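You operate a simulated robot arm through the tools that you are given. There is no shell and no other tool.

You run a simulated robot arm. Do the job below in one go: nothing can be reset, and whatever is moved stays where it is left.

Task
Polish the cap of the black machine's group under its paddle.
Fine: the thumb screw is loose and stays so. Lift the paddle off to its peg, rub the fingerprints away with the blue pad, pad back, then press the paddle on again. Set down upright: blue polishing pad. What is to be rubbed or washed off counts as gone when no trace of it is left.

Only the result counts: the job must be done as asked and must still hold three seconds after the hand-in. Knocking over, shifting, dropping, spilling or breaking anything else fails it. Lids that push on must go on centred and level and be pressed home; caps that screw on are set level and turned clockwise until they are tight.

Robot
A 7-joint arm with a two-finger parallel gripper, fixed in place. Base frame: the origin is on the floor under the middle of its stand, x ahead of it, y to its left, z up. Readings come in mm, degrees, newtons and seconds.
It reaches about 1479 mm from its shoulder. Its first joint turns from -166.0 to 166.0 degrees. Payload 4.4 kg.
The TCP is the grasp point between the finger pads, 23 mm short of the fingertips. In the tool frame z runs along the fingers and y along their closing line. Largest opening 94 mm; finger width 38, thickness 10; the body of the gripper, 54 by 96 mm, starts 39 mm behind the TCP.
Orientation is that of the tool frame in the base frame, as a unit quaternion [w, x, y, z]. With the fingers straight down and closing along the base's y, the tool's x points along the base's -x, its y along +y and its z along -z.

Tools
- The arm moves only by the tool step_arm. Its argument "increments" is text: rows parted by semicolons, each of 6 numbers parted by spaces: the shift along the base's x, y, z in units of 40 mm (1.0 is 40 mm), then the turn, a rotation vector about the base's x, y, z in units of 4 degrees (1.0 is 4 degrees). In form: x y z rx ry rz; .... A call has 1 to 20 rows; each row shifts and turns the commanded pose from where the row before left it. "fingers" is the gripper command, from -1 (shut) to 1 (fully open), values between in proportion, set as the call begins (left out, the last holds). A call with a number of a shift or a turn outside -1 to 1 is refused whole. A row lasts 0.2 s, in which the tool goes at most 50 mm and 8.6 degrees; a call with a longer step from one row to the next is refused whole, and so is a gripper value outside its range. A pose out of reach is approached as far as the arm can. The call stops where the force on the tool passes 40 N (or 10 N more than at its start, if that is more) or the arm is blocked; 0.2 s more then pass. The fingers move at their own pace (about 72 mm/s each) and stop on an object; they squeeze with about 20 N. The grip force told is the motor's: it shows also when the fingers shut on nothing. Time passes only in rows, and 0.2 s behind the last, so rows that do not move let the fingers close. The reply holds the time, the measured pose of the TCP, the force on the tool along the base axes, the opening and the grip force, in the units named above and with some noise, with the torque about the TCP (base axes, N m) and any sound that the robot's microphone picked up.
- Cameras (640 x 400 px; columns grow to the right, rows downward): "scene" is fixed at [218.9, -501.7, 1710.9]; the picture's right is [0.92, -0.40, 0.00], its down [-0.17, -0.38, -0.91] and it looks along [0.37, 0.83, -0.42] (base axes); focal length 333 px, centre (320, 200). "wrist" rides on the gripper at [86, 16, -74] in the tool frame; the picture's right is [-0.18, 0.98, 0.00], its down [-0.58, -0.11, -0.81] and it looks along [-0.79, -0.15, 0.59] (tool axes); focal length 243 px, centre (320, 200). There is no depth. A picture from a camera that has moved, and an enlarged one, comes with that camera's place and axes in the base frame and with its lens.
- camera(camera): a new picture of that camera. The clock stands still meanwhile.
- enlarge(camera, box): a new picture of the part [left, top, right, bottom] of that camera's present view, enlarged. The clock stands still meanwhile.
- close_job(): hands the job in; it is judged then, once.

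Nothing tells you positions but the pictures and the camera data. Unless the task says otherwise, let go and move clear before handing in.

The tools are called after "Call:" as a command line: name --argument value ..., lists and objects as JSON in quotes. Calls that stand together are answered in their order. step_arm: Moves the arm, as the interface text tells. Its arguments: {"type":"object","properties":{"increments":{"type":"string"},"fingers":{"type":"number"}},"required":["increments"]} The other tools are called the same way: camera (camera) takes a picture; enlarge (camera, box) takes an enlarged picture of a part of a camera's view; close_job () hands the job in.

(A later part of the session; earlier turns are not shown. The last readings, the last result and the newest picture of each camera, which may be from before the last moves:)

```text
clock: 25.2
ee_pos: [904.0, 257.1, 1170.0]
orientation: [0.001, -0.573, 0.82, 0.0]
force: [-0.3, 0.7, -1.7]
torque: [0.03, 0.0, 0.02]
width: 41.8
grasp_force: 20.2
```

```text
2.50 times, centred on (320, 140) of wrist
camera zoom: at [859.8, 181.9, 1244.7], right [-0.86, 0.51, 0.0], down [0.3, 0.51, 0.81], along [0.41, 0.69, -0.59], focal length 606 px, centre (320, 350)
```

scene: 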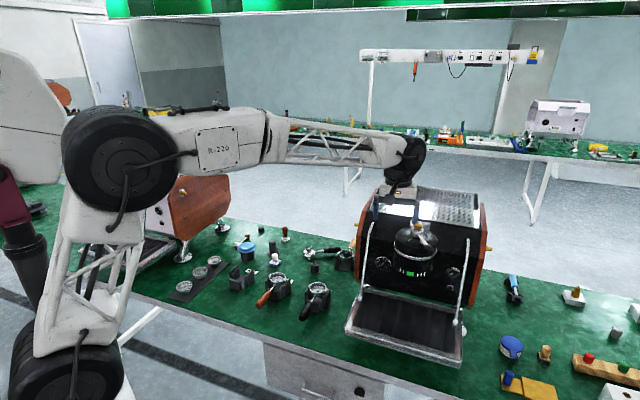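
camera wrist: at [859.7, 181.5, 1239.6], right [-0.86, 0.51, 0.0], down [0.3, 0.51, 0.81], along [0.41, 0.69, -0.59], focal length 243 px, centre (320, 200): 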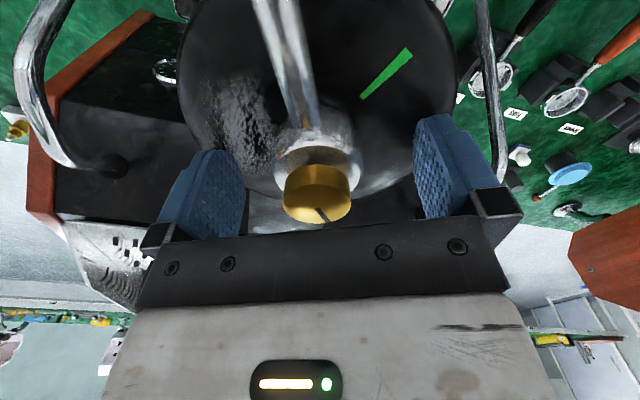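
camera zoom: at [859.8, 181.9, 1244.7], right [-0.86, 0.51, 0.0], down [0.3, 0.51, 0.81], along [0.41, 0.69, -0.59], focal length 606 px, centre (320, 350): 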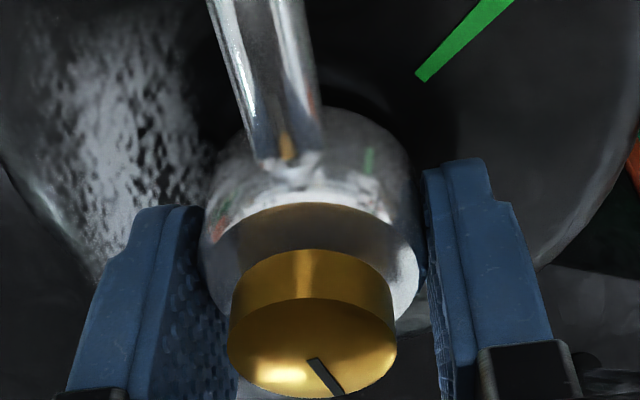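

It is lifting with the grip now, so slow motion works. I'll keep lifting slowly.

Call:
step_arm --increments "0 0 0.02 0 0 0;0 0 0.02 0 0 0;0 0 0.02 0 0 0;0 0 0.02 0 0 0;0 0 0.02 0 0 0;0 0 0.02 0 0 0;0 0 0.02 0 0 0;0 0 0.02 0 0 0;0 0 0.02 0 0 0;0 0 0.02 0 0 0;0 0 0.02 0 0 0;0 0 0.02 0 0 0"

Call:
enlarge --camera "scene" --box '[395, 205, 445, 255]'

Call:
enlarge --camera "wrist" --box '[200, 60, 440, 220]'

```text
clock: 27.8
ee_pos: [904.7, 258.0, 1179.5]
orientation: [0.0, -0.574, 0.819, -0.001]
force: [0.4, 0.7, -2.4]
torque: [-0.01, 0.01, 0.0]
width: 41.3
grasp_force: 20.0
```

```text
8.00 times, centred on (420, 230) of scene
camera zoom: at [218.9, -501.7, 1710.9], right [0.92, -0.4, 0.0], down [-0.17, -0.38, -0.91], along [0.37, 0.83, -0.42], focal length 2667 px, centre (-480, -40)
```

zoom: 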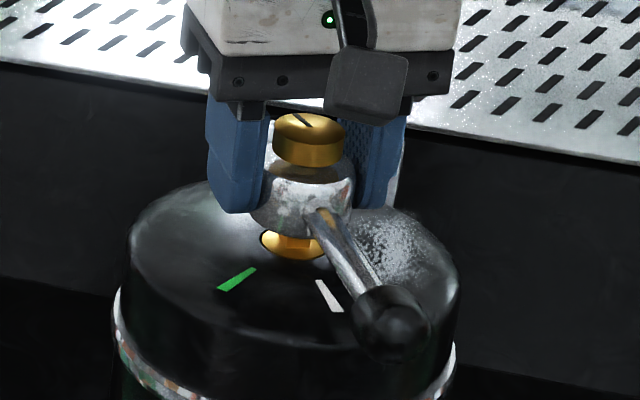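

```text
2.50 times, centred on (320, 140) of wrist
camera zoom: at [860.0, 182.1, 1254.6], right [-0.86, 0.51, 0.0], down [0.3, 0.51, 0.81], along [0.41, 0.69, -0.59], focal length 606 px, centre (320, 350)
```

zoom: 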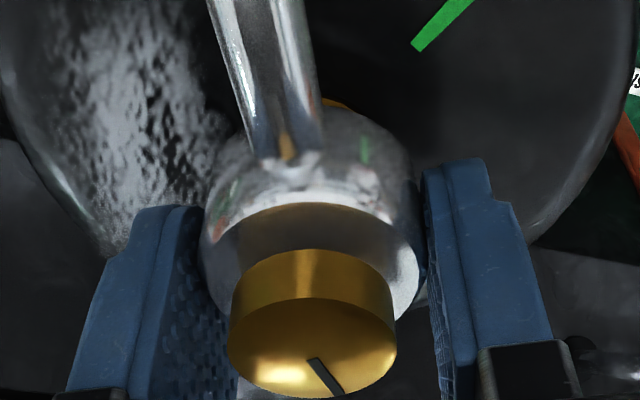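

The paddle is rising and a brass seat is showing under it. I'll keep lifting until it is clear of the stem.

Call:
step_arm --increments "0 0 0.03 0 0 0;0 0 0.03 0 0 0;0 0 0.03 0 0 0;0 0 0.03 0 0 0;0 0 0.03 0 0 0;0 0 0.03 0 0 0;0 0 0.03 0 0 0;0 0 0.03 0 0 0;0 0 0.03 0 0 0;0 0 0.03 0 0 0;0 0 0.05 0 0 0;0 0 0.05 0 0 0;0 0 0.05 0 0 0;0 0 0.05 0 0 0;0 0 0.05 0 0 0;0 0 0.05 0 0 0;0 0 0.05 0 0 0;0 0 0.05 0 0 0;0 0 0.05 0 0 0;0 0 0.05 0 0 0"

Call:
enlarge --camera "scene" --box '[395, 205, 445, 255]'

Call:
camera --camera "wrist"

```text
clock: 32.0
ee_pos: [904.7, 257.9, 1212.5]
orientation: [0.0, -0.574, 0.819, 0.0]
force: [-0.1, 1.1, -1.3]
torque: [0.0, 0.0, -0.01]
width: 41.7
grasp_force: 19.8
```

```text
8.00 times, centred on (420, 230) of scene
camera zoom: at [218.9, -501.7, 1710.9], right [0.92, -0.4, 0.0], down [-0.17, -0.38, -0.91], along [0.37, 0.83, -0.42], focal length 2667 px, centre (-480, -40)
```

zoom: 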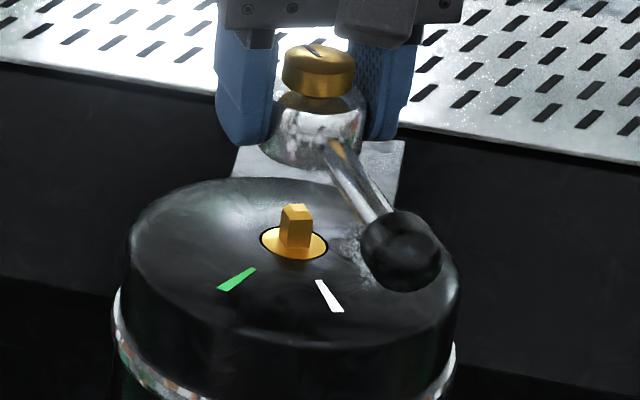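

```text
taken
camera wrist: at [860.0, 182.0, 1286.5], right [-0.86, 0.51, 0.0], down [0.3, 0.51, 0.81], along [0.41, 0.69, -0.59], focal length 243 px, centre (320, 200)
```

wrist: 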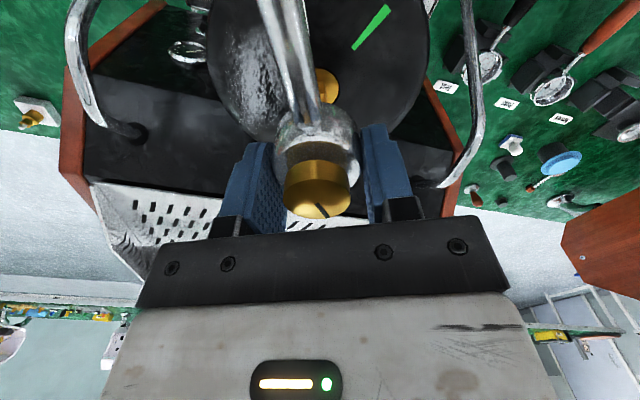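

The group carries a brass square tang that matches the black peg's tang. I'll zoom in to work out how the tang lies relative to the paddle arm.

Call:
enlarge --camera "scene" --box '[408, 224, 428, 240]'

Call:
enlarge --camera "scene" --box '[304, 258, 324, 278]'

Call:
enlarge --camera "wrist" --box '[230, 0, 420, 140]'

```text
16.00 times, centred on (418, 232) of scene
camera zoom: at [218.9, -501.7, 1710.9], right [0.92, -0.4, 0.0], down [-0.17, -0.38, -0.91], along [0.37, 0.83, -0.42], focal length 5334 px, centre (-1248, -312)
```

zoom: 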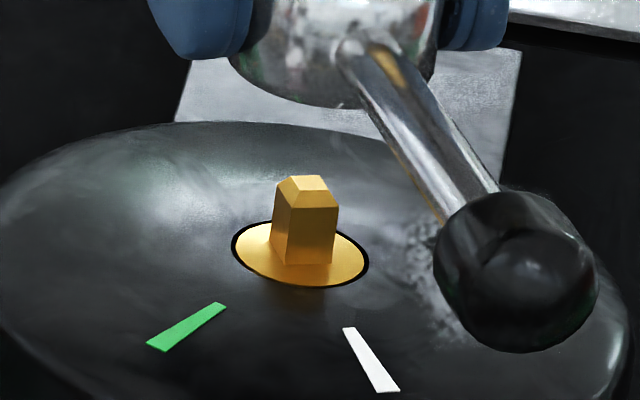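

```text
16.00 times, centred on (314, 268) of scene
camera zoom: at [218.9, -501.7, 1710.9], right [0.92, -0.4, 0.0], down [-0.17, -0.38, -0.91], along [0.37, 0.83, -0.42], focal length 5334 px, centre (416, -888)
```

zoom: 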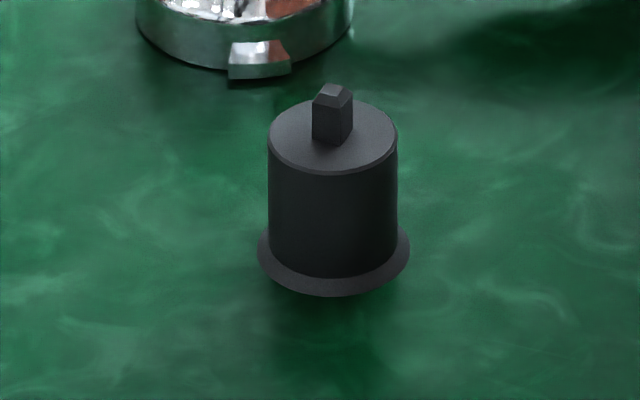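

```text
2.86 times, centred on (325, 70) of wrist
camera zoom: at [860.0, 182.0, 1286.5], right [-0.86, 0.51, 0.0], down [0.3, 0.51, 0.81], along [0.41, 0.69, -0.59], focal length 693 px, centre (306, 571)
```

zoom: 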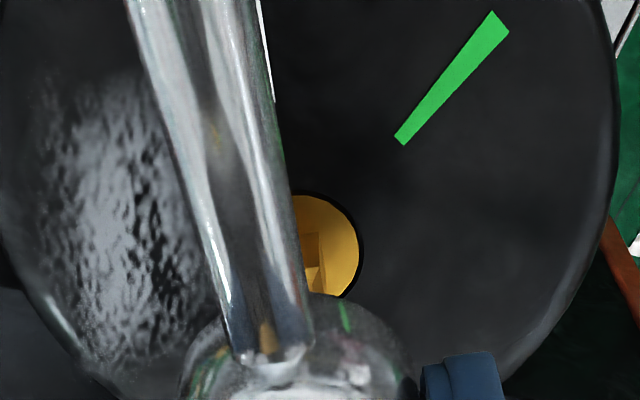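

The wide face of the group's tang looks roughly square to the arm, so the paddle should sit on the bench peg with its arm along 222°, the bench normal. I'll raise, carry the paddle left and turn it -28°, stopping short of the peg to measure it.

Call:
step_arm --increments "0 0 0.5 0 0 0;0 0 0.5 0 0 0;0 0 0.5 0 0 0;0 0 0.5 0 0 0;-0.614 0.379 0 0 0 -0.5;-0.614 0.379 0 0 0 -0.5;-0.614 0.379 0 0 0 -0.5;-0.614 0.379 0 0 0 -0.5;-0.614 0.379 0 0 0 -0.5;-0.614 0.379 0 0 0 -0.5;-0.614 0.379 0 0 0 -0.5;-0.614 0.379 0 0 0 -0.5;-0.614 0.379 0 0 0 -0.5;-0.614 0.379 0 0 0 -0.5;-0.614 0.379 0 0 0 -0.5;-0.614 0.379 0 0 0 -0.5;-0.614 0.379 0 0 0 -0.5;-0.614 0.379 0 0 0 -0.5;0 0 0 0 0 0"

Call:
camera --camera "wrist"

Call:
enlarge --camera "scene" --box '[360, 180, 480, 290]'

```text
clock: 36.0
ee_pos: [559.6, 471.5, 1292.0]
orientation: [0.0, -0.358, 0.934, 0.0]
force: [0.3, 0.2, -2.0]
torque: [0.04, -0.05, -0.05]
width: 41.7
grasp_force: 19.9
```

```text
taken
camera wrist: at [485.0, 425.2, 1366.8], right [-0.52, 0.85, 0.0], down [0.51, 0.31, 0.81], along [0.69, 0.42, -0.59], focal length 243 px, centre (320, 200)
```

wrist: 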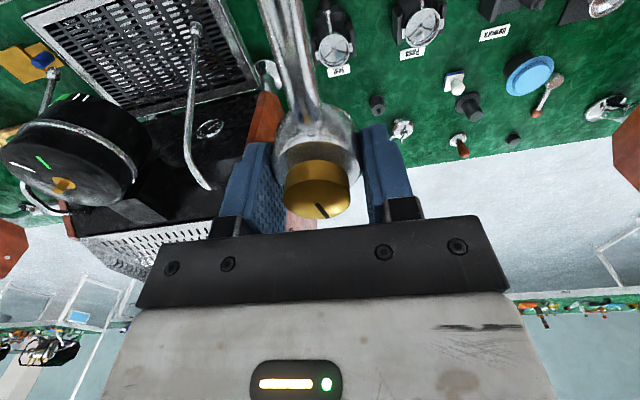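

```text
3.64 times, centred on (420, 235) of scene
camera zoom: at [218.9, -501.7, 1710.9], right [0.92, -0.4, 0.0], down [-0.17, -0.38, -0.91], along [0.37, 0.83, -0.42], focal length 1212 px, centre (-44, 73)
```

zoom: 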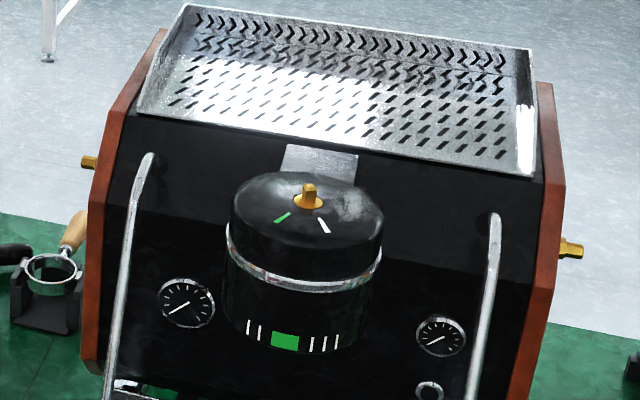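

The paddle is held well, and the bare cap shows the smudge patch plainly. I'll zoom in on it and move on to the peg measuring pose.

Call:
enlarge --camera "scene" --box '[396, 220, 446, 255]'

Call:
enlarge --camera "wrist" --box '[0, 80, 160, 220]'

Call:
step_arm --increments "0.2 0.7 -0.7 0 0 0;0.2 0.7 -0.7 0 0 0;0.2 0.7 -0.7 0 0 0;0.2 0.7 -0.7 0 0 0;0.2 0.7 -0.7 0 0 0;0.2 0.7 -0.7 0 0 0;0.2 0.7 -0.7 0 0 0;0.2 0.7 -0.7 0 0 0;0.2 0.7 -0.7 0 0 0;0.2 0.7 -0.7 0 0 0;0.2 0.7 -0.7 0 0 0;0.2 0.7 -0.7 0 0 0;0.2 0.7 -0.7 0 0 0;0.2 0.7 -0.7 0 0 0;0.2 0.3 -0.6 0 0 0;0 0 0 0 0 0"

Call:
camera --camera "wrist"

```text
11.43 times, centred on (421, 238) of scene
camera zoom: at [218.9, -501.7, 1710.9], right [0.92, -0.4, 0.0], down [-0.17, -0.38, -0.91], along [0.37, 0.83, -0.42], focal length 3810 px, centre (-834, -229)
```

zoom: 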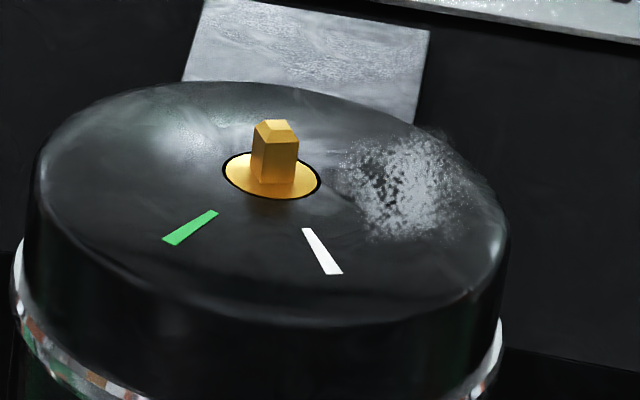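

```text
2.86 times, centred on (80, 150) of wrist
camera zoom: at [485.0, 425.2, 1366.8], right [-0.52, 0.85, 0.0], down [0.51, 0.31, 0.81], along [0.69, 0.42, -0.59], focal length 693 px, centre (1006, 343)
```

zoom: 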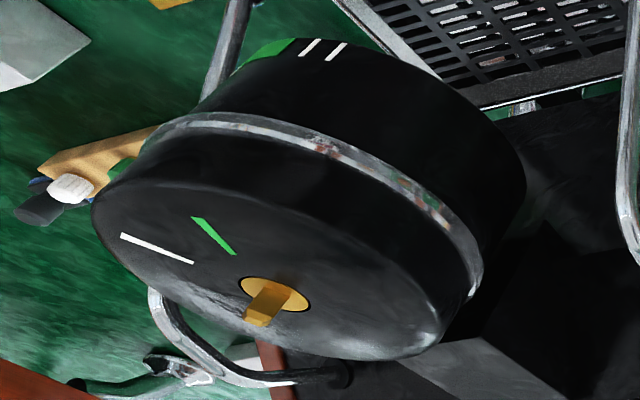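

```text
clock: 39.4
ee_pos: [679.5, 874.0, 876.0]
orientation: [0.0, -0.358, 0.934, 0.0]
force: [-0.5, 0.8, -1.8]
torque: [0.02, -0.01, -0.03]
width: 41.9
grasp_force: 20.0
```

```text
taken
camera wrist: at [605.0, 828.6, 950.8], right [-0.52, 0.85, 0.0], down [0.5, 0.31, 0.81], along [0.69, 0.42, -0.59], focal length 243 px, centre (320, 200)
```

wrist: 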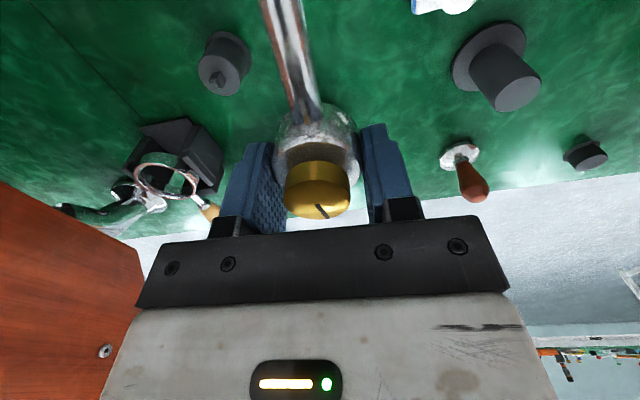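

The peg is in clear view to the left of the paddle. I'll enlarge it and measure.

Call:
enlarge --camera "wrist" --box '[185, 20, 265, 110]'

Call:
enlarge --camera "wrist" --box '[240, 60, 400, 230]'

```text
4.44 times, centred on (225, 65) of wrist
camera zoom: at [605.0, 828.6, 950.8], right [-0.52, 0.85, 0.0], down [0.5, 0.31, 0.81], along [0.69, 0.42, -0.59], focal length 1078 px, centre (742, 800)
```

zoom: 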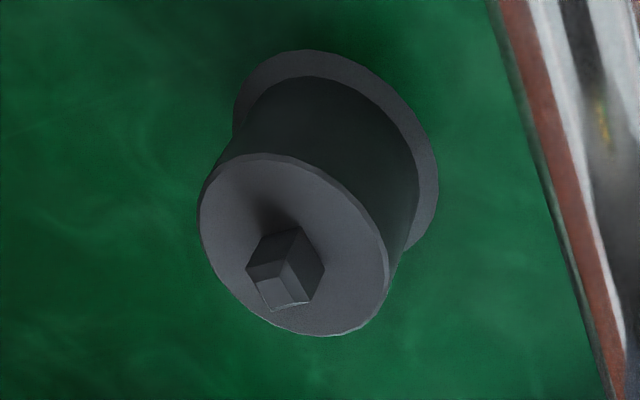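

```text
2.35 times, centred on (320, 145) of wrist
camera zoom: at [605.0, 828.6, 950.8], right [-0.52, 0.85, 0.0], down [0.5, 0.31, 0.81], along [0.69, 0.42, -0.59], focal length 571 px, centre (320, 329)
```

zoom: 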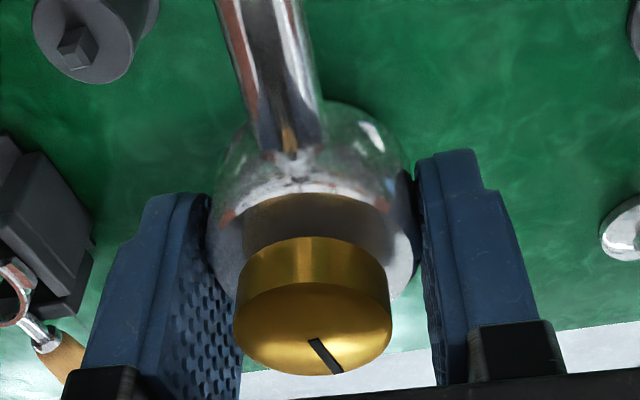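

The peg's top disk centre is at about (764.5, 806.5, 704). Its square tang is about 9 mm and aligned to about 222°, and the paddle in hand points at about 222° too. I'll move over the peg and hover at z 790 for a check.

Call:
step_arm --increments "0.56 -0.395 0 0 0 0;0.56 -0.395 0 0 0 0;0.56 -0.395 0 0 0 0;0.56 -0.395 0 0 0 0;0 0 -0.54 0 0 0;0 0 -0.54 0 0 0;0 0 -0.54 0 0 0;0 0 -0.54 0 0 0;0 0 0 0 0 0"

Call:
enlarge --camera "scene" --box '[280, 230, 350, 290]'

Call:
camera --camera "wrist"

```text
clock: 41.4
ee_pos: [769.5, 811.7, 788.9]
orientation: [0.0, -0.359, 0.933, 0.0]
force: [-1.2, 0.2, -0.3]
torque: [0.03, -0.03, -0.01]
width: 41.4
grasp_force: 19.9
```

```text
6.67 times, centred on (315, 260) of scene
camera zoom: at [218.9, -501.7, 1710.9], right [0.92, -0.4, 0.0], down [-0.17, -0.38, -0.91], along [0.37, 0.83, -0.42], focal length 2223 px, centre (353, -200)
```

zoom: 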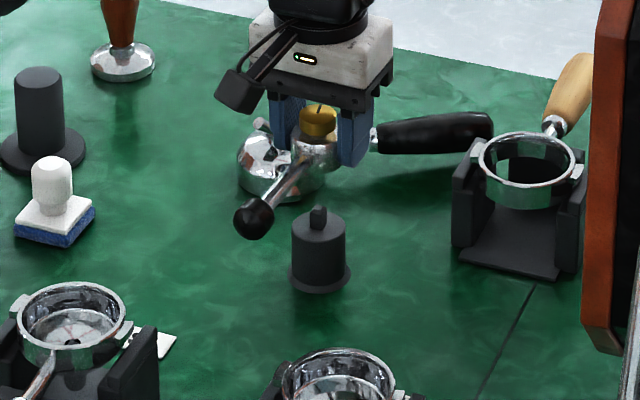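

```text
taken
camera wrist: at [694.7, 765.6, 863.8], right [-0.52, 0.85, 0.0], down [0.51, 0.31, 0.81], along [0.69, 0.42, -0.59], focal length 243 px, centre (320, 200)
```

wrist: 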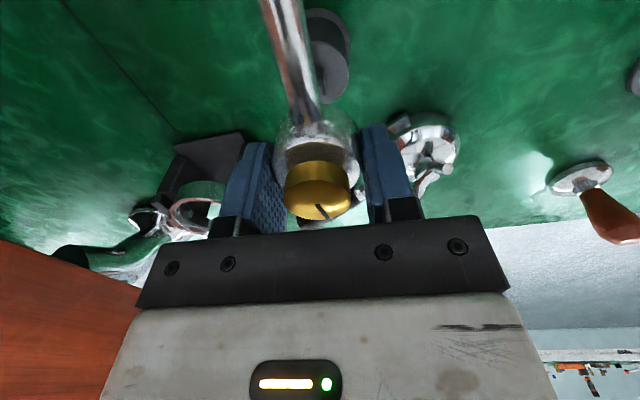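

Seen from the side, the hub axis lines up with the peg's tang. I'll lower to just above the tang and then go down in small, force-checked steps.

Call:
step_arm --increments "0 0 -0.3 0 0 0;0 0 -0.3 0 0 0;0 0 -0.2 0 0 0;0 0 0 0 0 0"

Call:
enlarge --camera "scene" --box '[295, 240, 335, 280]'

Call:
enlarge --camera "wrist" --box '[230, 0, 410, 140]'

```text
clock: 42.4
ee_pos: [769.3, 811.0, 755.7]
orientation: [0.0, -0.358, 0.934, 0.0]
force: [0.0, 0.6, -2.2]
torque: [0.0, 0.0, 0.02]
width: 42.0
grasp_force: 20.3
```

```text
10.00 times, centred on (315, 260) of scene
camera zoom: at [218.9, -501.7, 1710.9], right [0.92, -0.4, 0.0], down [-0.17, -0.38, -0.91], along [0.37, 0.83, -0.42], focal length 3334 px, centre (370, -400)
```

zoom: 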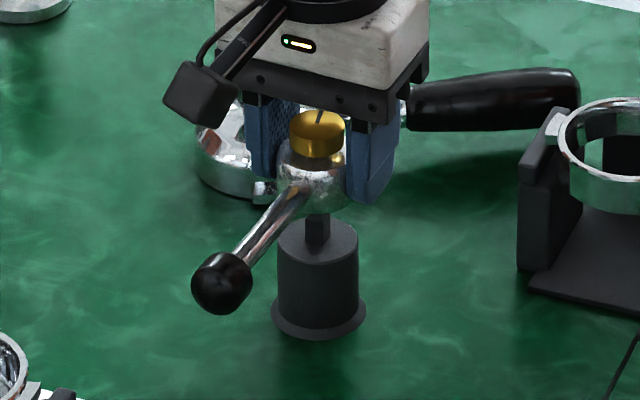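

```text
2.86 times, centred on (320, 70) of wrist
camera zoom: at [694.8, 765.8, 832.0], right [-0.52, 0.85, 0.0], down [0.5, 0.31, 0.81], along [0.69, 0.42, -0.59], focal length 693 px, centre (320, 571)
```

zoom: 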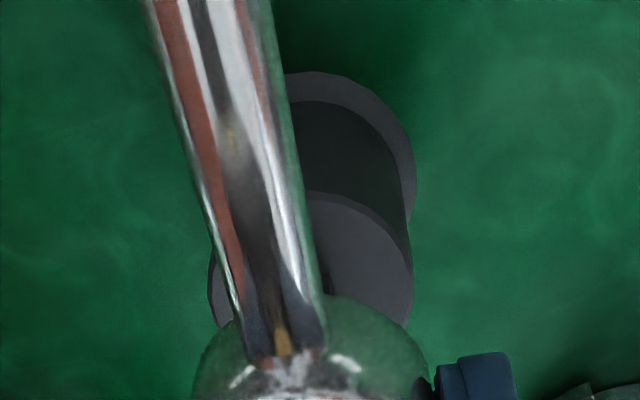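

The hub and peg look concentric from both views. I'll lower gently now.

Call:
step_arm --increments "0 0 -0.03 0 0 0;0 0 -0.03 0 0 0;0 0 -0.03 0 0 0;0 0 -0.03 0 0 0;0 0 -0.03 0 0 0;0 0 -0.03 0 0 0;0 0 -0.03 0 0 0;0 0 -0.03 0 0 0"

Call:
step_arm --increments "0 0 -0.03 0 0 0;0 0 -0.03 0 0 0;0 0 -0.03 0 0 0"

```text
clock: 44.2
ee_pos: [767.3, 811.8, 748.7]
orientation: [-0.001, -0.359, 0.933, 0.0]
force: [-0.2, -0.2, -2.0]
torque: [0.03, 0.01, -0.02]
width: 42.0
grasp_force: 20.0
```

```text
clock: 45.0
ee_pos: [769.2, 810.6, 745.6]
orientation: [0.0, -0.358, 0.934, 0.0]
force: [-0.1, -0.3, -1.7]
torque: [0.02, -0.01, -0.02]
width: 41.5
grasp_force: 19.9
```

There is no contact yet, so the tang seems to be entering the socket. I'll continue down.

Call:
step_arm --increments "0 0 -0.03 0 0 0;0 0 -0.03 0 0 0;0 0 -0.03 0 0 0;0 0 -0.03 0 0 0;0 0 -0.03 0 0 0"

Call:
step_arm --increments "0 0 -0.03 0 0 0;0 0 -0.03 0 0 0;0 0 -0.03 0 0 0"

Call:
enlarge --camera "scene" --box '[295, 240, 335, 280]'

```text
clock: 46.2
ee_pos: [769.1, 810.7, 737.9]
orientation: [-0.001, -0.358, 0.934, 0.0]
force: [0.5, -0.3, -1.9]
torque: [0.03, -0.02, 0.02]
width: 41.7
grasp_force: 20.3
```

```text
clock: 47.0
ee_pos: [768.5, 810.4, 735.5]
orientation: [0.0, -0.359, 0.933, 0.0]
force: [-0.3, 0.2, -1.6]
torque: [0.03, -0.02, 0.0]
width: 41.4
grasp_force: 19.5
```

```text
10.00 times, centred on (315, 260) of scene
camera zoom: at [218.9, -501.7, 1710.9], right [0.92, -0.4, 0.0], down [-0.17, -0.38, -0.91], along [0.37, 0.83, -0.42], focal length 3334 px, centre (370, -400)
```

zoom: 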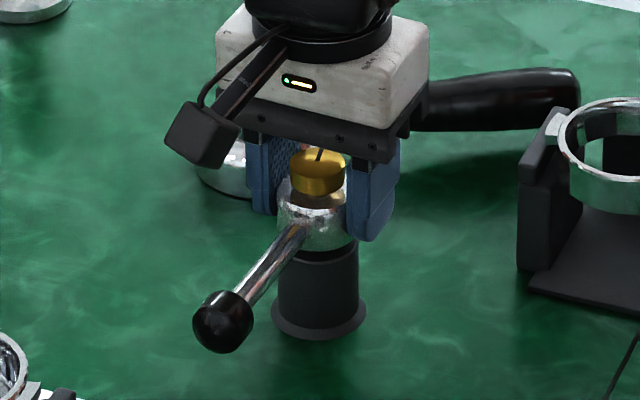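

The paddle is almost seated and I still feel no contact. A few more small steps down should do it.

Call:
step_arm --increments "0 0 -0.03 0 0 0;0 0 -0.03 0 0 0"

Call:
step_arm --increments "0 0 -0.02 0 0 0;0 0 -0.02 0 0 0"

Call:
step_arm --increments "0 0 -0.02 0 0 0"

Call:
step_arm --increments "0 0 -0.02 0 0 0"

```text
clock: 47.6
ee_pos: [770.1, 811.1, 732.7]
orientation: [0.0, -0.358, 0.934, 0.0]
force: [-0.1, -0.6, -1.4]
torque: [0.0, -0.02, -0.02]
width: 42.0
grasp_force: 20.0
```

```text
clock: 48.2
ee_pos: [769.9, 811.9, 730.1]
orientation: [0.0, -0.358, 0.934, 0.0]
force: [0.3, 0.2, -2.0]
torque: [0.01, -0.03, -0.04]
width: 41.9
grasp_force: 20.1
```

```text
clock: 48.6
ee_pos: [768.5, 812.4, 730.8]
orientation: [0.0, -0.359, 0.933, 0.0]
force: [0.3, 0.4, -2.2]
torque: [0.06, 0.0, -0.02]
width: 41.4
grasp_force: 20.2
```

```text
clock: 49.0
ee_pos: [769.6, 811.2, 729.2]
orientation: [0.0, -0.359, 0.933, 0.0]
force: [-1.5, -0.6, -0.7]
torque: [0.05, 0.0, 0.02]
width: 41.6
grasp_force: 19.3
```

Call:
step_arm --increments "0 0 -0.02 0 0 0"

Call:
step_arm --increments "0 0 -0.02 0 0 0"

Call:
step_arm --increments "0 0 -0.02 0 0 0"

Call:
enlarge --camera "scene" --box '[295, 240, 335, 280]'

```text
clock: 49.4
ee_pos: [768.5, 811.6, 729.0]
orientation: [0.0, -0.358, 0.934, 0.0]
force: [-4.8, -4.2, 7.5]
torque: [-0.05, 0.08, 0.01]
width: 41.7
grasp_force: 19.9
```

```text
clock: 49.8
ee_pos: [770.2, 812.0, 729.8]
orientation: [0.001, -0.359, 0.933, 0.0]
force: [-3.5, -5.2, 14.4]
torque: [-0.21, 0.04, 0.0]
width: 41.7
grasp_force: 20.1
```

```text
clock: 50.2
ee_pos: [770.8, 812.9, 728.0]
orientation: [0.001, -0.358, 0.934, 0.001]
force: [3.2, -0.1, 16.1]
torque: [-0.11, 0.0, 0.03]
width: 41.9
grasp_force: 19.7
```

```text
10.00 times, centred on (315, 260) of scene
camera zoom: at [218.9, -501.7, 1710.9], right [0.92, -0.4, 0.0], down [-0.17, -0.38, -0.91], along [0.37, 0.83, -0.42], focal length 3334 px, centre (370, -400)
```

zoom: 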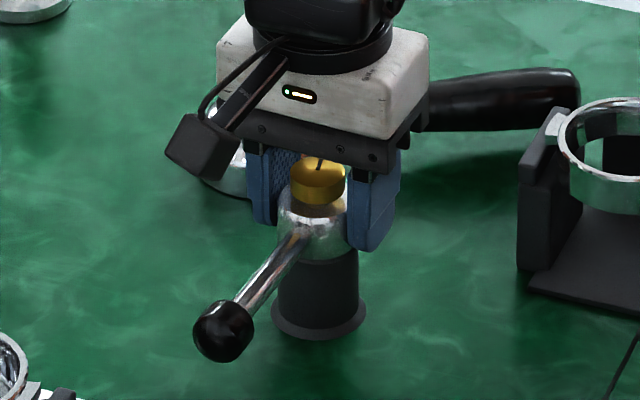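

The paddle is seated on the peg, with contact at the predicted height. I'll ease off the press and open the fingers a little.

Call:
step_arm --increments "0 0 0.03 0 0 0;0 0 0 0 0 0"

Call:
step_arm --increments "0 0 0 0 0 0;0 0 0 0 0 0;0 0 0 0 0 0" --fingers 0.3

Call:
enlarge --camera "scene" --box '[295, 240, 335, 280]'

Call:
enlarge --camera "wrist" --box '[200, 60, 440, 240]'

```text
clock: 50.8
ee_pos: [770.3, 811.9, 727.0]
orientation: [0.0, -0.359, 0.933, 0.001]
force: [3.3, 3.3, 10.5]
torque: [0.14, -0.19, -0.01]
width: 41.7
grasp_force: 19.6
```

```text
clock: 51.6
ee_pos: [768.5, 812.0, 727.0]
orientation: [0.0, -0.358, 0.934, 0.0]
force: [-0.5, 0.1, -0.5]
torque: [0.01, 0.02, -0.01]
width: 61.2
grasp_force: 0.1
```

```text
10.00 times, centred on (315, 260) of scene
camera zoom: at [218.9, -501.7, 1710.9], right [0.92, -0.4, 0.0], down [-0.17, -0.38, -0.91], along [0.37, 0.83, -0.42], focal length 3334 px, centre (370, -400)
```

zoom: 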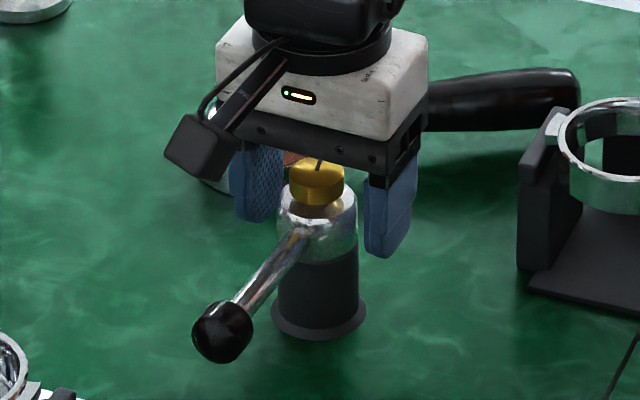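

```text
2.22 times, centred on (320, 150) of wrist
camera zoom: at [694.6, 765.6, 802.3], right [-0.52, 0.85, 0.0], down [0.51, 0.31, 0.81], along [0.69, 0.42, -0.59], focal length 539 px, centre (320, 311)
```

zoom: 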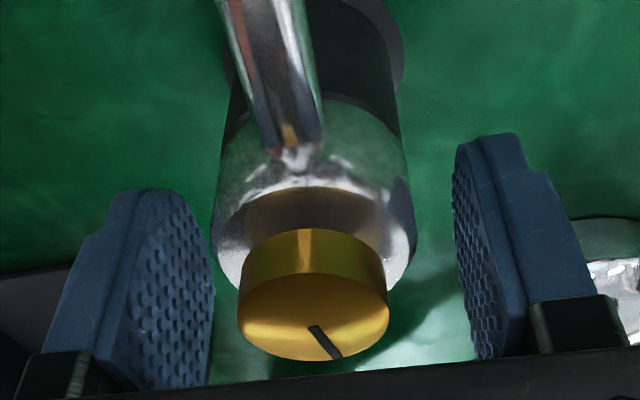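

The paddle stands squarely on its peg. I'll back straight up and go to look at the blue pad.

Call:
step_arm --increments "0 0 0.2 0 0 0;0 0 0.4 0 0 0;0 0 0.8 0 0 0;0 0 0.95 0 0 0;0 0 0.95 0 0 0;-0.88 0.33 0 0 0 0;-0.88 0.33 0 0 0 0;-0.88 0.33 0 0 0 0;-0.88 0.33 0 0 0 0;-0.88 0.33 0 0 0 0;-0.88 0.33 0 0 0 0;-0.88 0.33 0 0 0 0;0 0 0 0 0 0"

Call:
camera --camera "wrist"

Call:
enlarge --camera "scene" --box '[295, 240, 335, 280]'

```text
clock: 54.4
ee_pos: [522.0, 903.5, 859.9]
orientation: [0.0, -0.359, 0.934, 0.0]
force: [-0.3, 0.1, 0.2]
torque: [0.02, 0.03, 0.0]
width: 61.1
grasp_force: 0.0
```

```text
taken
camera wrist: at [448.1, 857.6, 934.2], right [-0.52, 0.85, 0.0], down [0.5, 0.31, 0.81], along [0.69, 0.42, -0.59], focal length 243 px, centre (320, 200)
```

wrist: 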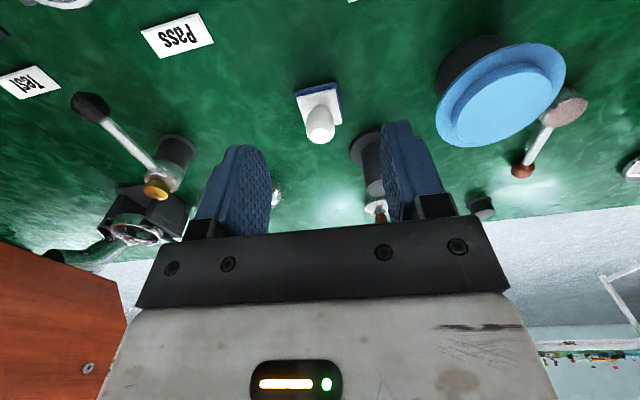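

```text
10.00 times, centred on (315, 260) of scene
camera zoom: at [218.9, -501.7, 1710.9], right [0.92, -0.4, 0.0], down [-0.17, -0.38, -0.91], along [0.37, 0.83, -0.42], focal length 3334 px, centre (370, -400)
```

zoom: 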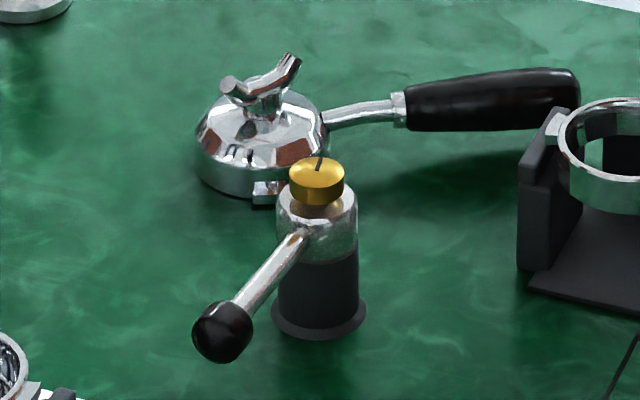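

The paddle rests on its peg and the pad is in view. I'll zoom in on the pad to measure it.

Call:
enlarge --camera "wrist" --box '[280, 70, 360, 155]'

Call:
enlarge --camera "scene" --box '[260, 245, 292, 273]'

```text
4.71 times, centred on (320, 112) of wrist
camera zoom: at [448.1, 857.6, 934.2], right [-0.52, 0.85, 0.0], down [0.5, 0.31, 0.81], along [0.69, 0.42, -0.59], focal length 1142 px, centre (320, 612)
```

zoom: 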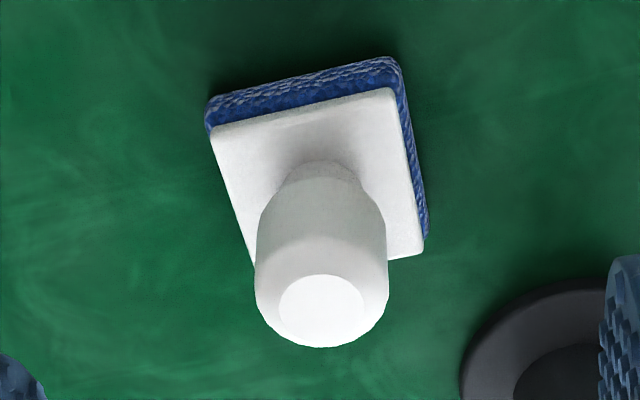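

```text
14.29 times, centred on (276, 259) of scene
camera zoom: at [218.9, -501.7, 1710.9], right [0.92, -0.4, 0.0], down [-0.17, -0.38, -0.91], along [0.37, 0.83, -0.42], focal length 4763 px, centre (949, -643)
```

zoom: 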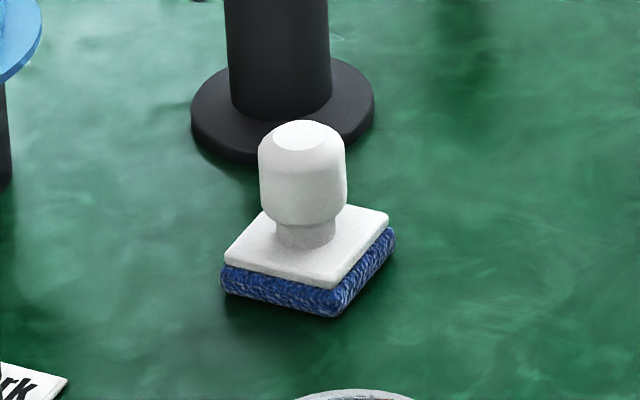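

The knob top is at about (595.6, 948.1, 719), with the bench near z 660, so the pad is about 59 mm tall. I'll move over the knob and lower part of the way.

Call:
step_arm --increments "0.607 0.374 0 0 0 0;0.607 0.374 0 0 0 0;0.607 0.374 0 0 0 0;0 0 -0.8 0 0 0;0 0 -0.8 0 0 0;0 0 -0.5 0 0 0;0 0 0 0 0 0"

Call:
camera --camera "wrist"

Call:
enlarge --camera "scene" --box '[255, 225, 300, 275]'

```text
clock: 56.0
ee_pos: [595.5, 948.9, 775.6]
orientation: [0.0, -0.357, 0.934, 0.0]
force: [-0.7, 1.2, 0.1]
torque: [0.01, -0.03, 0.0]
width: 61.3
grasp_force: 0.0
```

```text
taken
camera wrist: at [521.2, 903.7, 850.5], right [-0.52, 0.85, 0.0], down [0.5, 0.31, 0.81], along [0.69, 0.42, -0.59], focal length 243 px, centre (320, 200)
```

wrist: 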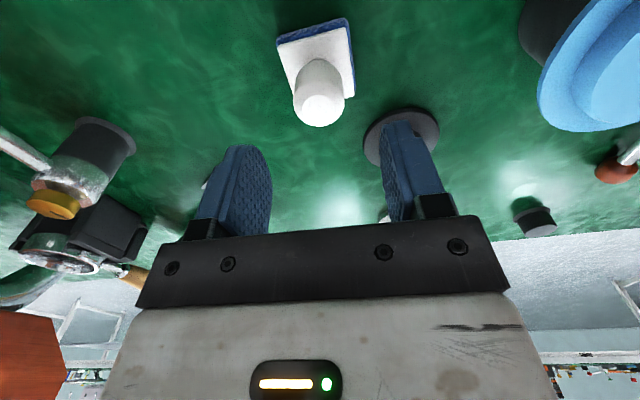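

```text
8.00 times, centred on (278, 250) of scene
camera zoom: at [218.9, -501.7, 1710.9], right [0.92, -0.4, 0.0], down [-0.17, -0.38, -0.91], along [0.37, 0.83, -0.42], focal length 2667 px, centre (660, -200)
```

zoom: 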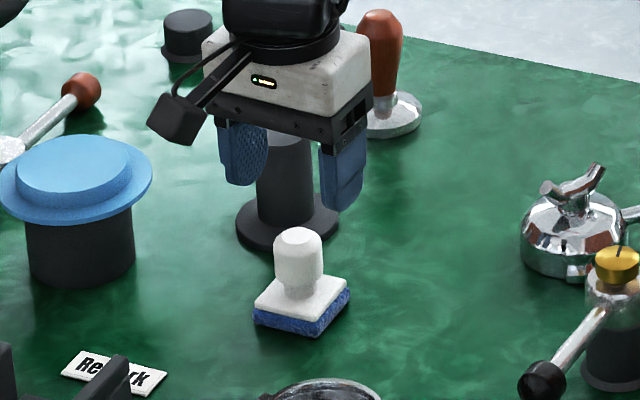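

The knob is centred between the fingers to within about 1 mm. I'll lower to the knob, checking force on the way, and then grip.

Call:
step_arm --increments "-0.012 0.015 -0.5 0 0 0;0 0 -0.5 0 0 0;0 0 -0.4 0 0 0;0 0 -0.2 0 0 0;0 0 -0.15 0 0 0;0 0 0 0 0 0"

Call:
enlarge --camera "scene" --box '[255, 235, 300, 275]'

Call:
camera --camera "wrist"

```text
clock: 57.4
ee_pos: [593.9, 950.0, 706.0]
orientation: [0.0, -0.359, 0.933, 0.001]
force: [0.8, -0.3, 1.1]
torque: [0.01, 0.0, 0.04]
width: 61.0
grasp_force: 0.2
```

```text
10.00 times, centred on (278, 255) of scene
camera zoom: at [218.9, -501.7, 1710.9], right [0.92, -0.4, 0.0], down [-0.17, -0.38, -0.91], along [0.37, 0.83, -0.42], focal length 3334 px, centre (745, -350)
```

zoom: 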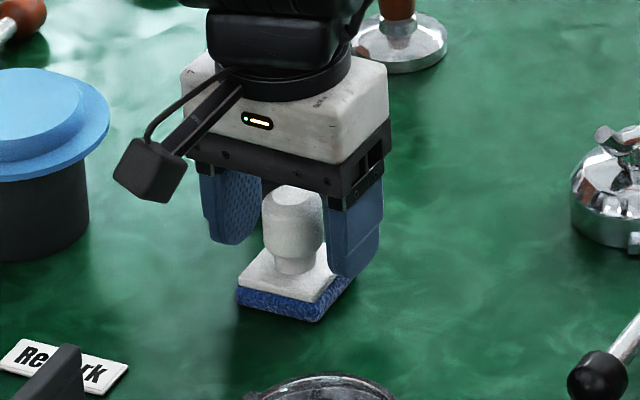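

```text
taken
camera wrist: at [520.6, 903.7, 780.2], right [-0.52, 0.85, 0.0], down [0.5, 0.31, 0.81], along [0.69, 0.42, -0.59], focal length 243 px, centre (320, 200)
```

wrist: 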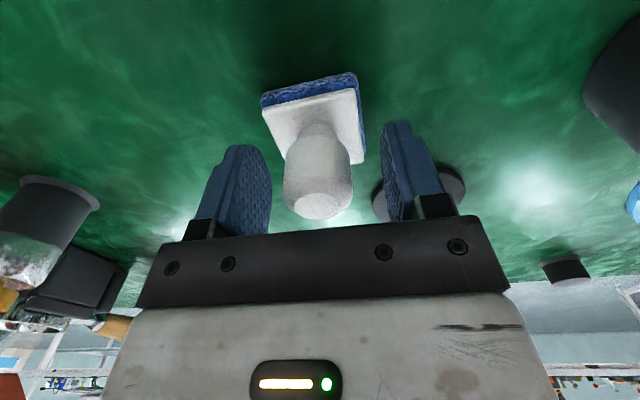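

The knob is between the pads with its plate clear below the fingertips. I'll close on it now.

Call:
step_arm --increments "0 0 0 0 0 0;0 0 0 0 0 0;0 0 0 0 0 0;0 0 0 0 0 0" --fingers -1

Call:
enlarge --camera "wrist" --box '[220, 40, 420, 240]'

```text
clock: 58.4
ee_pos: [595.4, 950.8, 706.1]
orientation: [-0.001, -0.358, 0.934, 0.0]
force: [-0.5, -0.3, 0.7]
torque: [-0.01, -0.01, 0.02]
width: 29.7
grasp_force: 19.6
```

```text
2.00 times, centred on (320, 140) of wrist
camera zoom: at [520.6, 903.7, 780.2], right [-0.52, 0.85, 0.0], down [0.5, 0.31, 0.81], along [0.69, 0.42, -0.59], focal length 485 px, centre (320, 320)
```

zoom: 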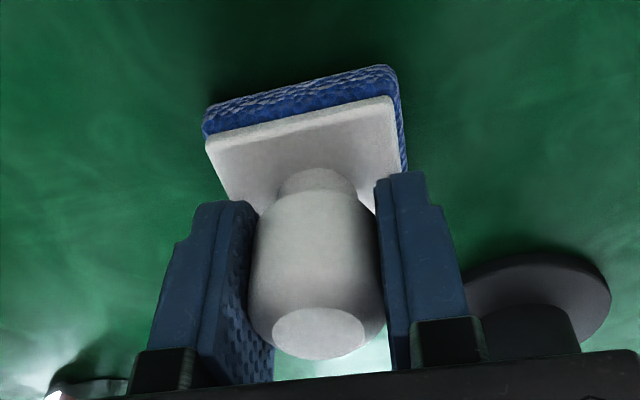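

The pad is gripped at 29.7 mm. The smudge is centred about 37 mm from the tang toward -35°, near (933, 231). I'll lift the pad, carry it high, and turn it so that strokes run along the finger closing line.

Call:
step_arm --increments "0 0 0.05 0 0 0;0 0 0.1 0 0 0;0 0 0.2 0 0 0;0 0 0.5 0 0 0;0 0 0.8 0 0 0;0 0 0.8 0 0 0;0 0 0.8 0 0 0;0 0 0.6 0 0 0;0 0 0 0 0 0"

Call:
enlarge --camera "scene" --box '[245, 205, 305, 275]'

Call:
enlarge --camera "wrist" --box '[220, 40, 420, 240]'

```text
clock: 60.4
ee_pos: [595.0, 948.9, 861.2]
orientation: [-0.001, -0.359, 0.933, 0.0]
force: [0.4, -0.4, -1.3]
torque: [0.02, 0.0, 0.01]
width: 29.9
grasp_force: 20.4
```

```text
5.71 times, centred on (275, 240) of scene
camera zoom: at [218.9, -501.7, 1710.9], right [0.92, -0.4, 0.0], down [-0.17, -0.38, -0.91], along [0.37, 0.83, -0.42], focal length 1905 px, centre (577, -29)
```

zoom: 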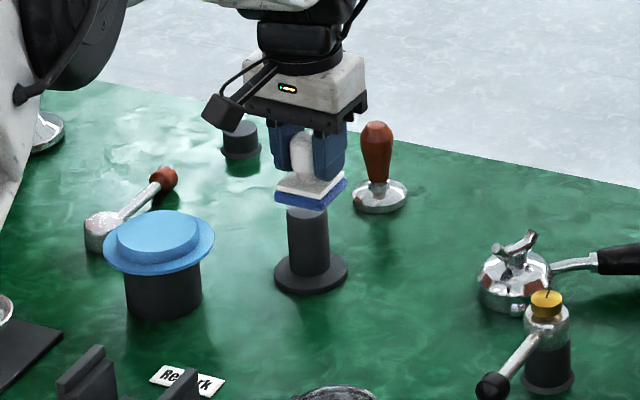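

```text
2.00 times, centred on (320, 140) of wrist
camera zoom: at [520.3, 903.0, 935.0], right [-0.52, 0.85, 0.0], down [0.5, 0.31, 0.81], along [0.69, 0.42, -0.59], focal length 485 px, centre (320, 320)
```

zoom: 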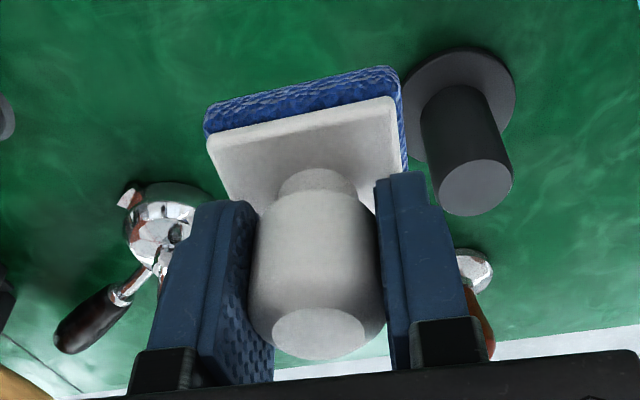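

The pad is held upright and clear of everything. I'll travel high around the front of the machine, turning as I go.

Call:
step_arm --increments "-0.048 -0.665 0.6 0 0 -0.956;-0.048 -0.665 0.6 0 0 -0.956;-0.048 -0.665 0.6 0 0 -0.956;-0.048 -0.665 0.6 0 0 -0.956;-0.048 -0.665 0.6 0 0 -0.956;-0.048 -0.665 0.6 0 0 -0.956;-0.048 -0.665 0.6 0 0 -0.956;-0.048 -0.665 0.6 0 0 -0.956;-0.048 -0.665 0.6 0 0 -0.956;-0.048 -0.665 0.6 0 0 -0.956;-0.048 -0.665 0.6 0 0 -0.956;-0.048 -0.665 0.6 0 0 -0.956;-0.048 -0.665 0.6 0 0 -0.956;-0.048 -0.665 0.6 0 0 -0.956;-0.048 -0.665 0.6 0 0 -0.956;-0.048 -0.665 0.6 0 0 -0.956;-0.048 -0.665 0.6 0 0 -0.956;-0.048 -0.665 0.6 0 0 -0.956;0 0 0 0 0 0"

Call:
camera --camera "scene"

Call:
camera --camera "wrist"

```text
clock: 64.4
ee_pos: [561.6, 469.6, 1292.8]
orientation: [0.0, 0.232, 0.973, 0.001]
force: [0.2, 0.0, -0.6]
torque: [0.01, 0.03, 0.0]
width: 29.6
grasp_force: 20.0
```

```text
taken
```

scene: 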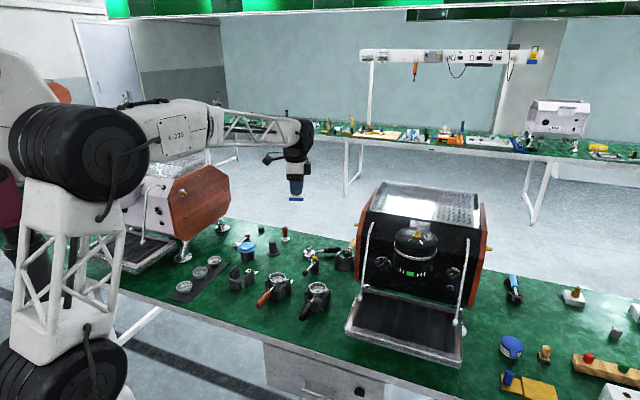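

```text
taken
camera wrist: at [492.5, 523.1, 1367.6], right [0.61, 0.79, 0.0], down [0.47, -0.36, 0.81], along [0.64, -0.49, -0.59], focal length 243 px, centre (320, 200)
```

wrist: 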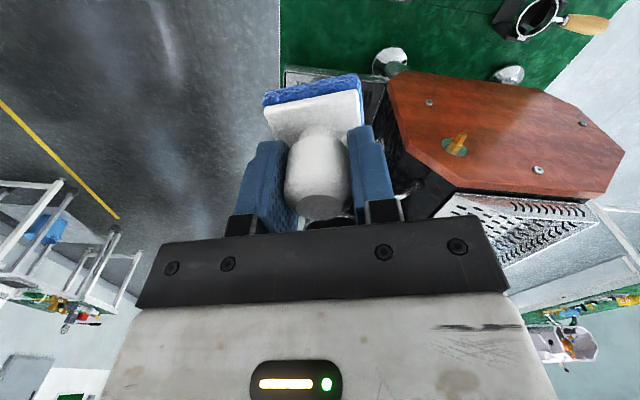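

All is well. I'll carry the pad over the smudged side of the cap now.

Call:
step_arm --increments "0.665 -0.427 0 0 0 -0.137;0.665 -0.427 0 0 0 -0.137;0.665 -0.427 0 0 0 -0.137;0.665 -0.427 0 0 0 -0.137;0.665 -0.427 0 0 0 -0.137;0.665 -0.427 0 0 0 -0.137;0.665 -0.427 0 0 0 -0.137;0.665 -0.427 0 0 0 -0.137;0.665 -0.427 0 0 0 -0.137;0.665 -0.427 0 0 0 -0.137;0.665 -0.427 0 0 0 -0.137;0.665 -0.427 0 0 0 -0.137;0.665 -0.427 0 0 0 -0.137;0.665 -0.427 0 0 0 -0.137;0 0 0 0 0 0"

Call:
enlarge --camera "scene" --box '[380, 170, 470, 260]'

Call:
camera --camera "wrist"

```text
clock: 67.6
ee_pos: [934.7, 231.3, 1292.2]
orientation: [0.0, 0.296, 0.955, 0.0]
force: [0.4, 0.1, 0.1]
torque: [0.01, -0.04, -0.02]
width: 29.5
grasp_force: 19.7
```

```text
4.44 times, centred on (425, 215) of scene
camera zoom: at [218.9, -501.7, 1710.9], right [0.92, -0.4, 0.0], down [-0.17, -0.38, -0.91], along [0.37, 0.83, -0.42], focal length 1482 px, centre (-147, 133)
```

zoom: 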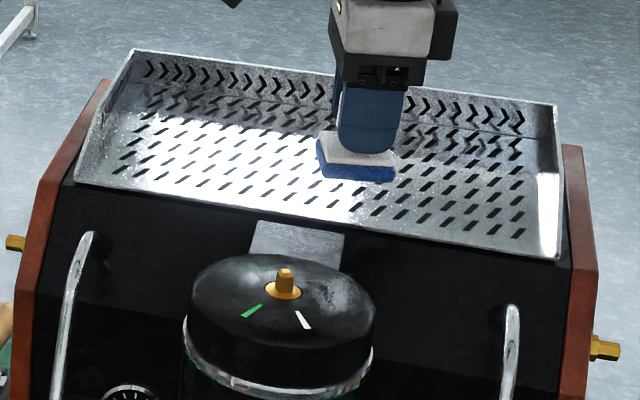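

```text
taken
camera wrist: at [872.5, 293.1, 1366.9], right [0.71, 0.71, 0.0], down [0.42, -0.42, 0.81], along [0.57, -0.57, -0.59], focal length 243 px, centre (320, 200)
```

wrist: 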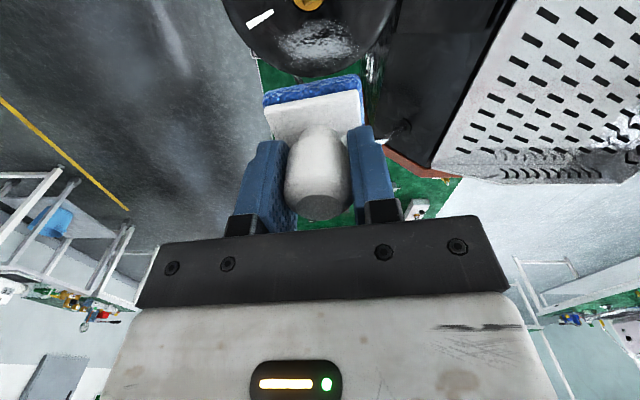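

The pad is above the smudge, and the wrist camera sees the patch just past the pad. I'll enlarge that to measure the smudge's outline.

Call:
enlarge --camera "wrist" --box '[220, 0, 420, 100]'

```text
3.20 times, centred on (320, 50) of wrist
camera zoom: at [872.5, 293.1, 1366.9], right [0.71, 0.71, 0.0], down [0.42, -0.42, 0.81], along [0.57, -0.57, -0.59], focal length 776 px, centre (320, 680)
```

zoom: 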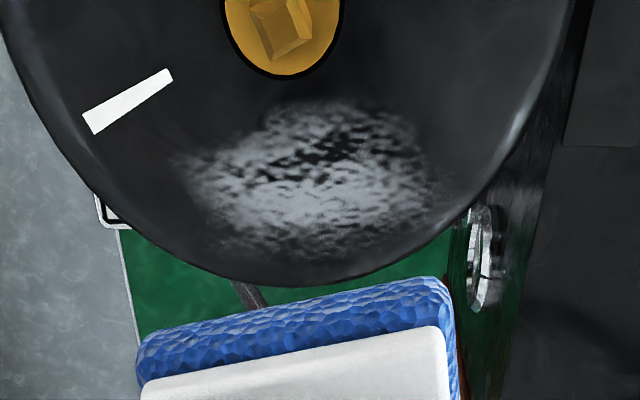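

The smudge spans about 18–55 mm out from the tang and ±35 mm across, so the pad centred at 37 mm with sideways strokes will cover it. I'll lower towards the cap.

Call:
step_arm --increments "0 0 -0.5 0 0 0;0 0 -0.5 0 0 0;0 0 -0.5 0 0 0;0 0 -0.5 0 0 0;0 0 -0.2 0 0 0;0 0 -0.1 0 0 0;0 0 0 0 0 0"

Call:
enlarge --camera "scene" --box '[390, 200, 460, 260]'

Call:
enlarge --camera "wrist" --box '[220, 0, 420, 140]'

```text
clock: 69.2
ee_pos: [932.7, 231.6, 1200.3]
orientation: [0.0, 0.297, 0.955, 0.0]
force: [-0.3, -0.9, -0.7]
torque: [0.0, 0.01, 0.0]
width: 29.8
grasp_force: 20.2
```

```text
6.67 times, centred on (425, 230) of scene
camera zoom: at [218.9, -501.7, 1710.9], right [0.92, -0.4, 0.0], down [-0.17, -0.38, -0.91], along [0.37, 0.83, -0.42], focal length 2223 px, centre (-380, 0)
```

zoom: 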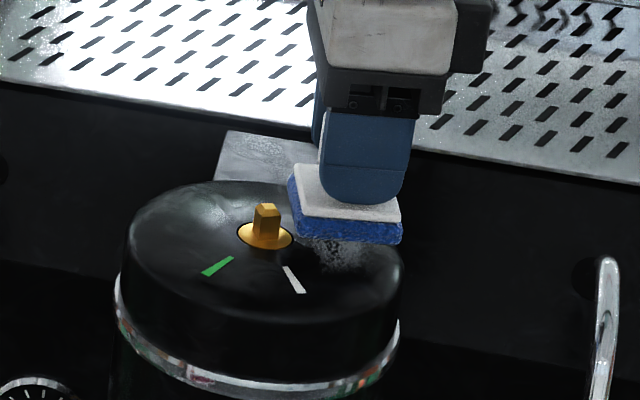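

```text
2.86 times, centred on (320, 70) of wrist
camera zoom: at [872.3, 293.6, 1274.2], right [0.71, 0.71, 0.0], down [0.42, -0.42, 0.81], along [0.57, -0.57, -0.59], focal length 693 px, centre (320, 571)
```

zoom: 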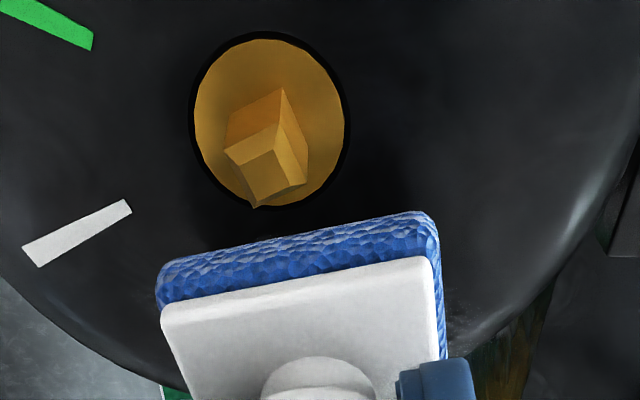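

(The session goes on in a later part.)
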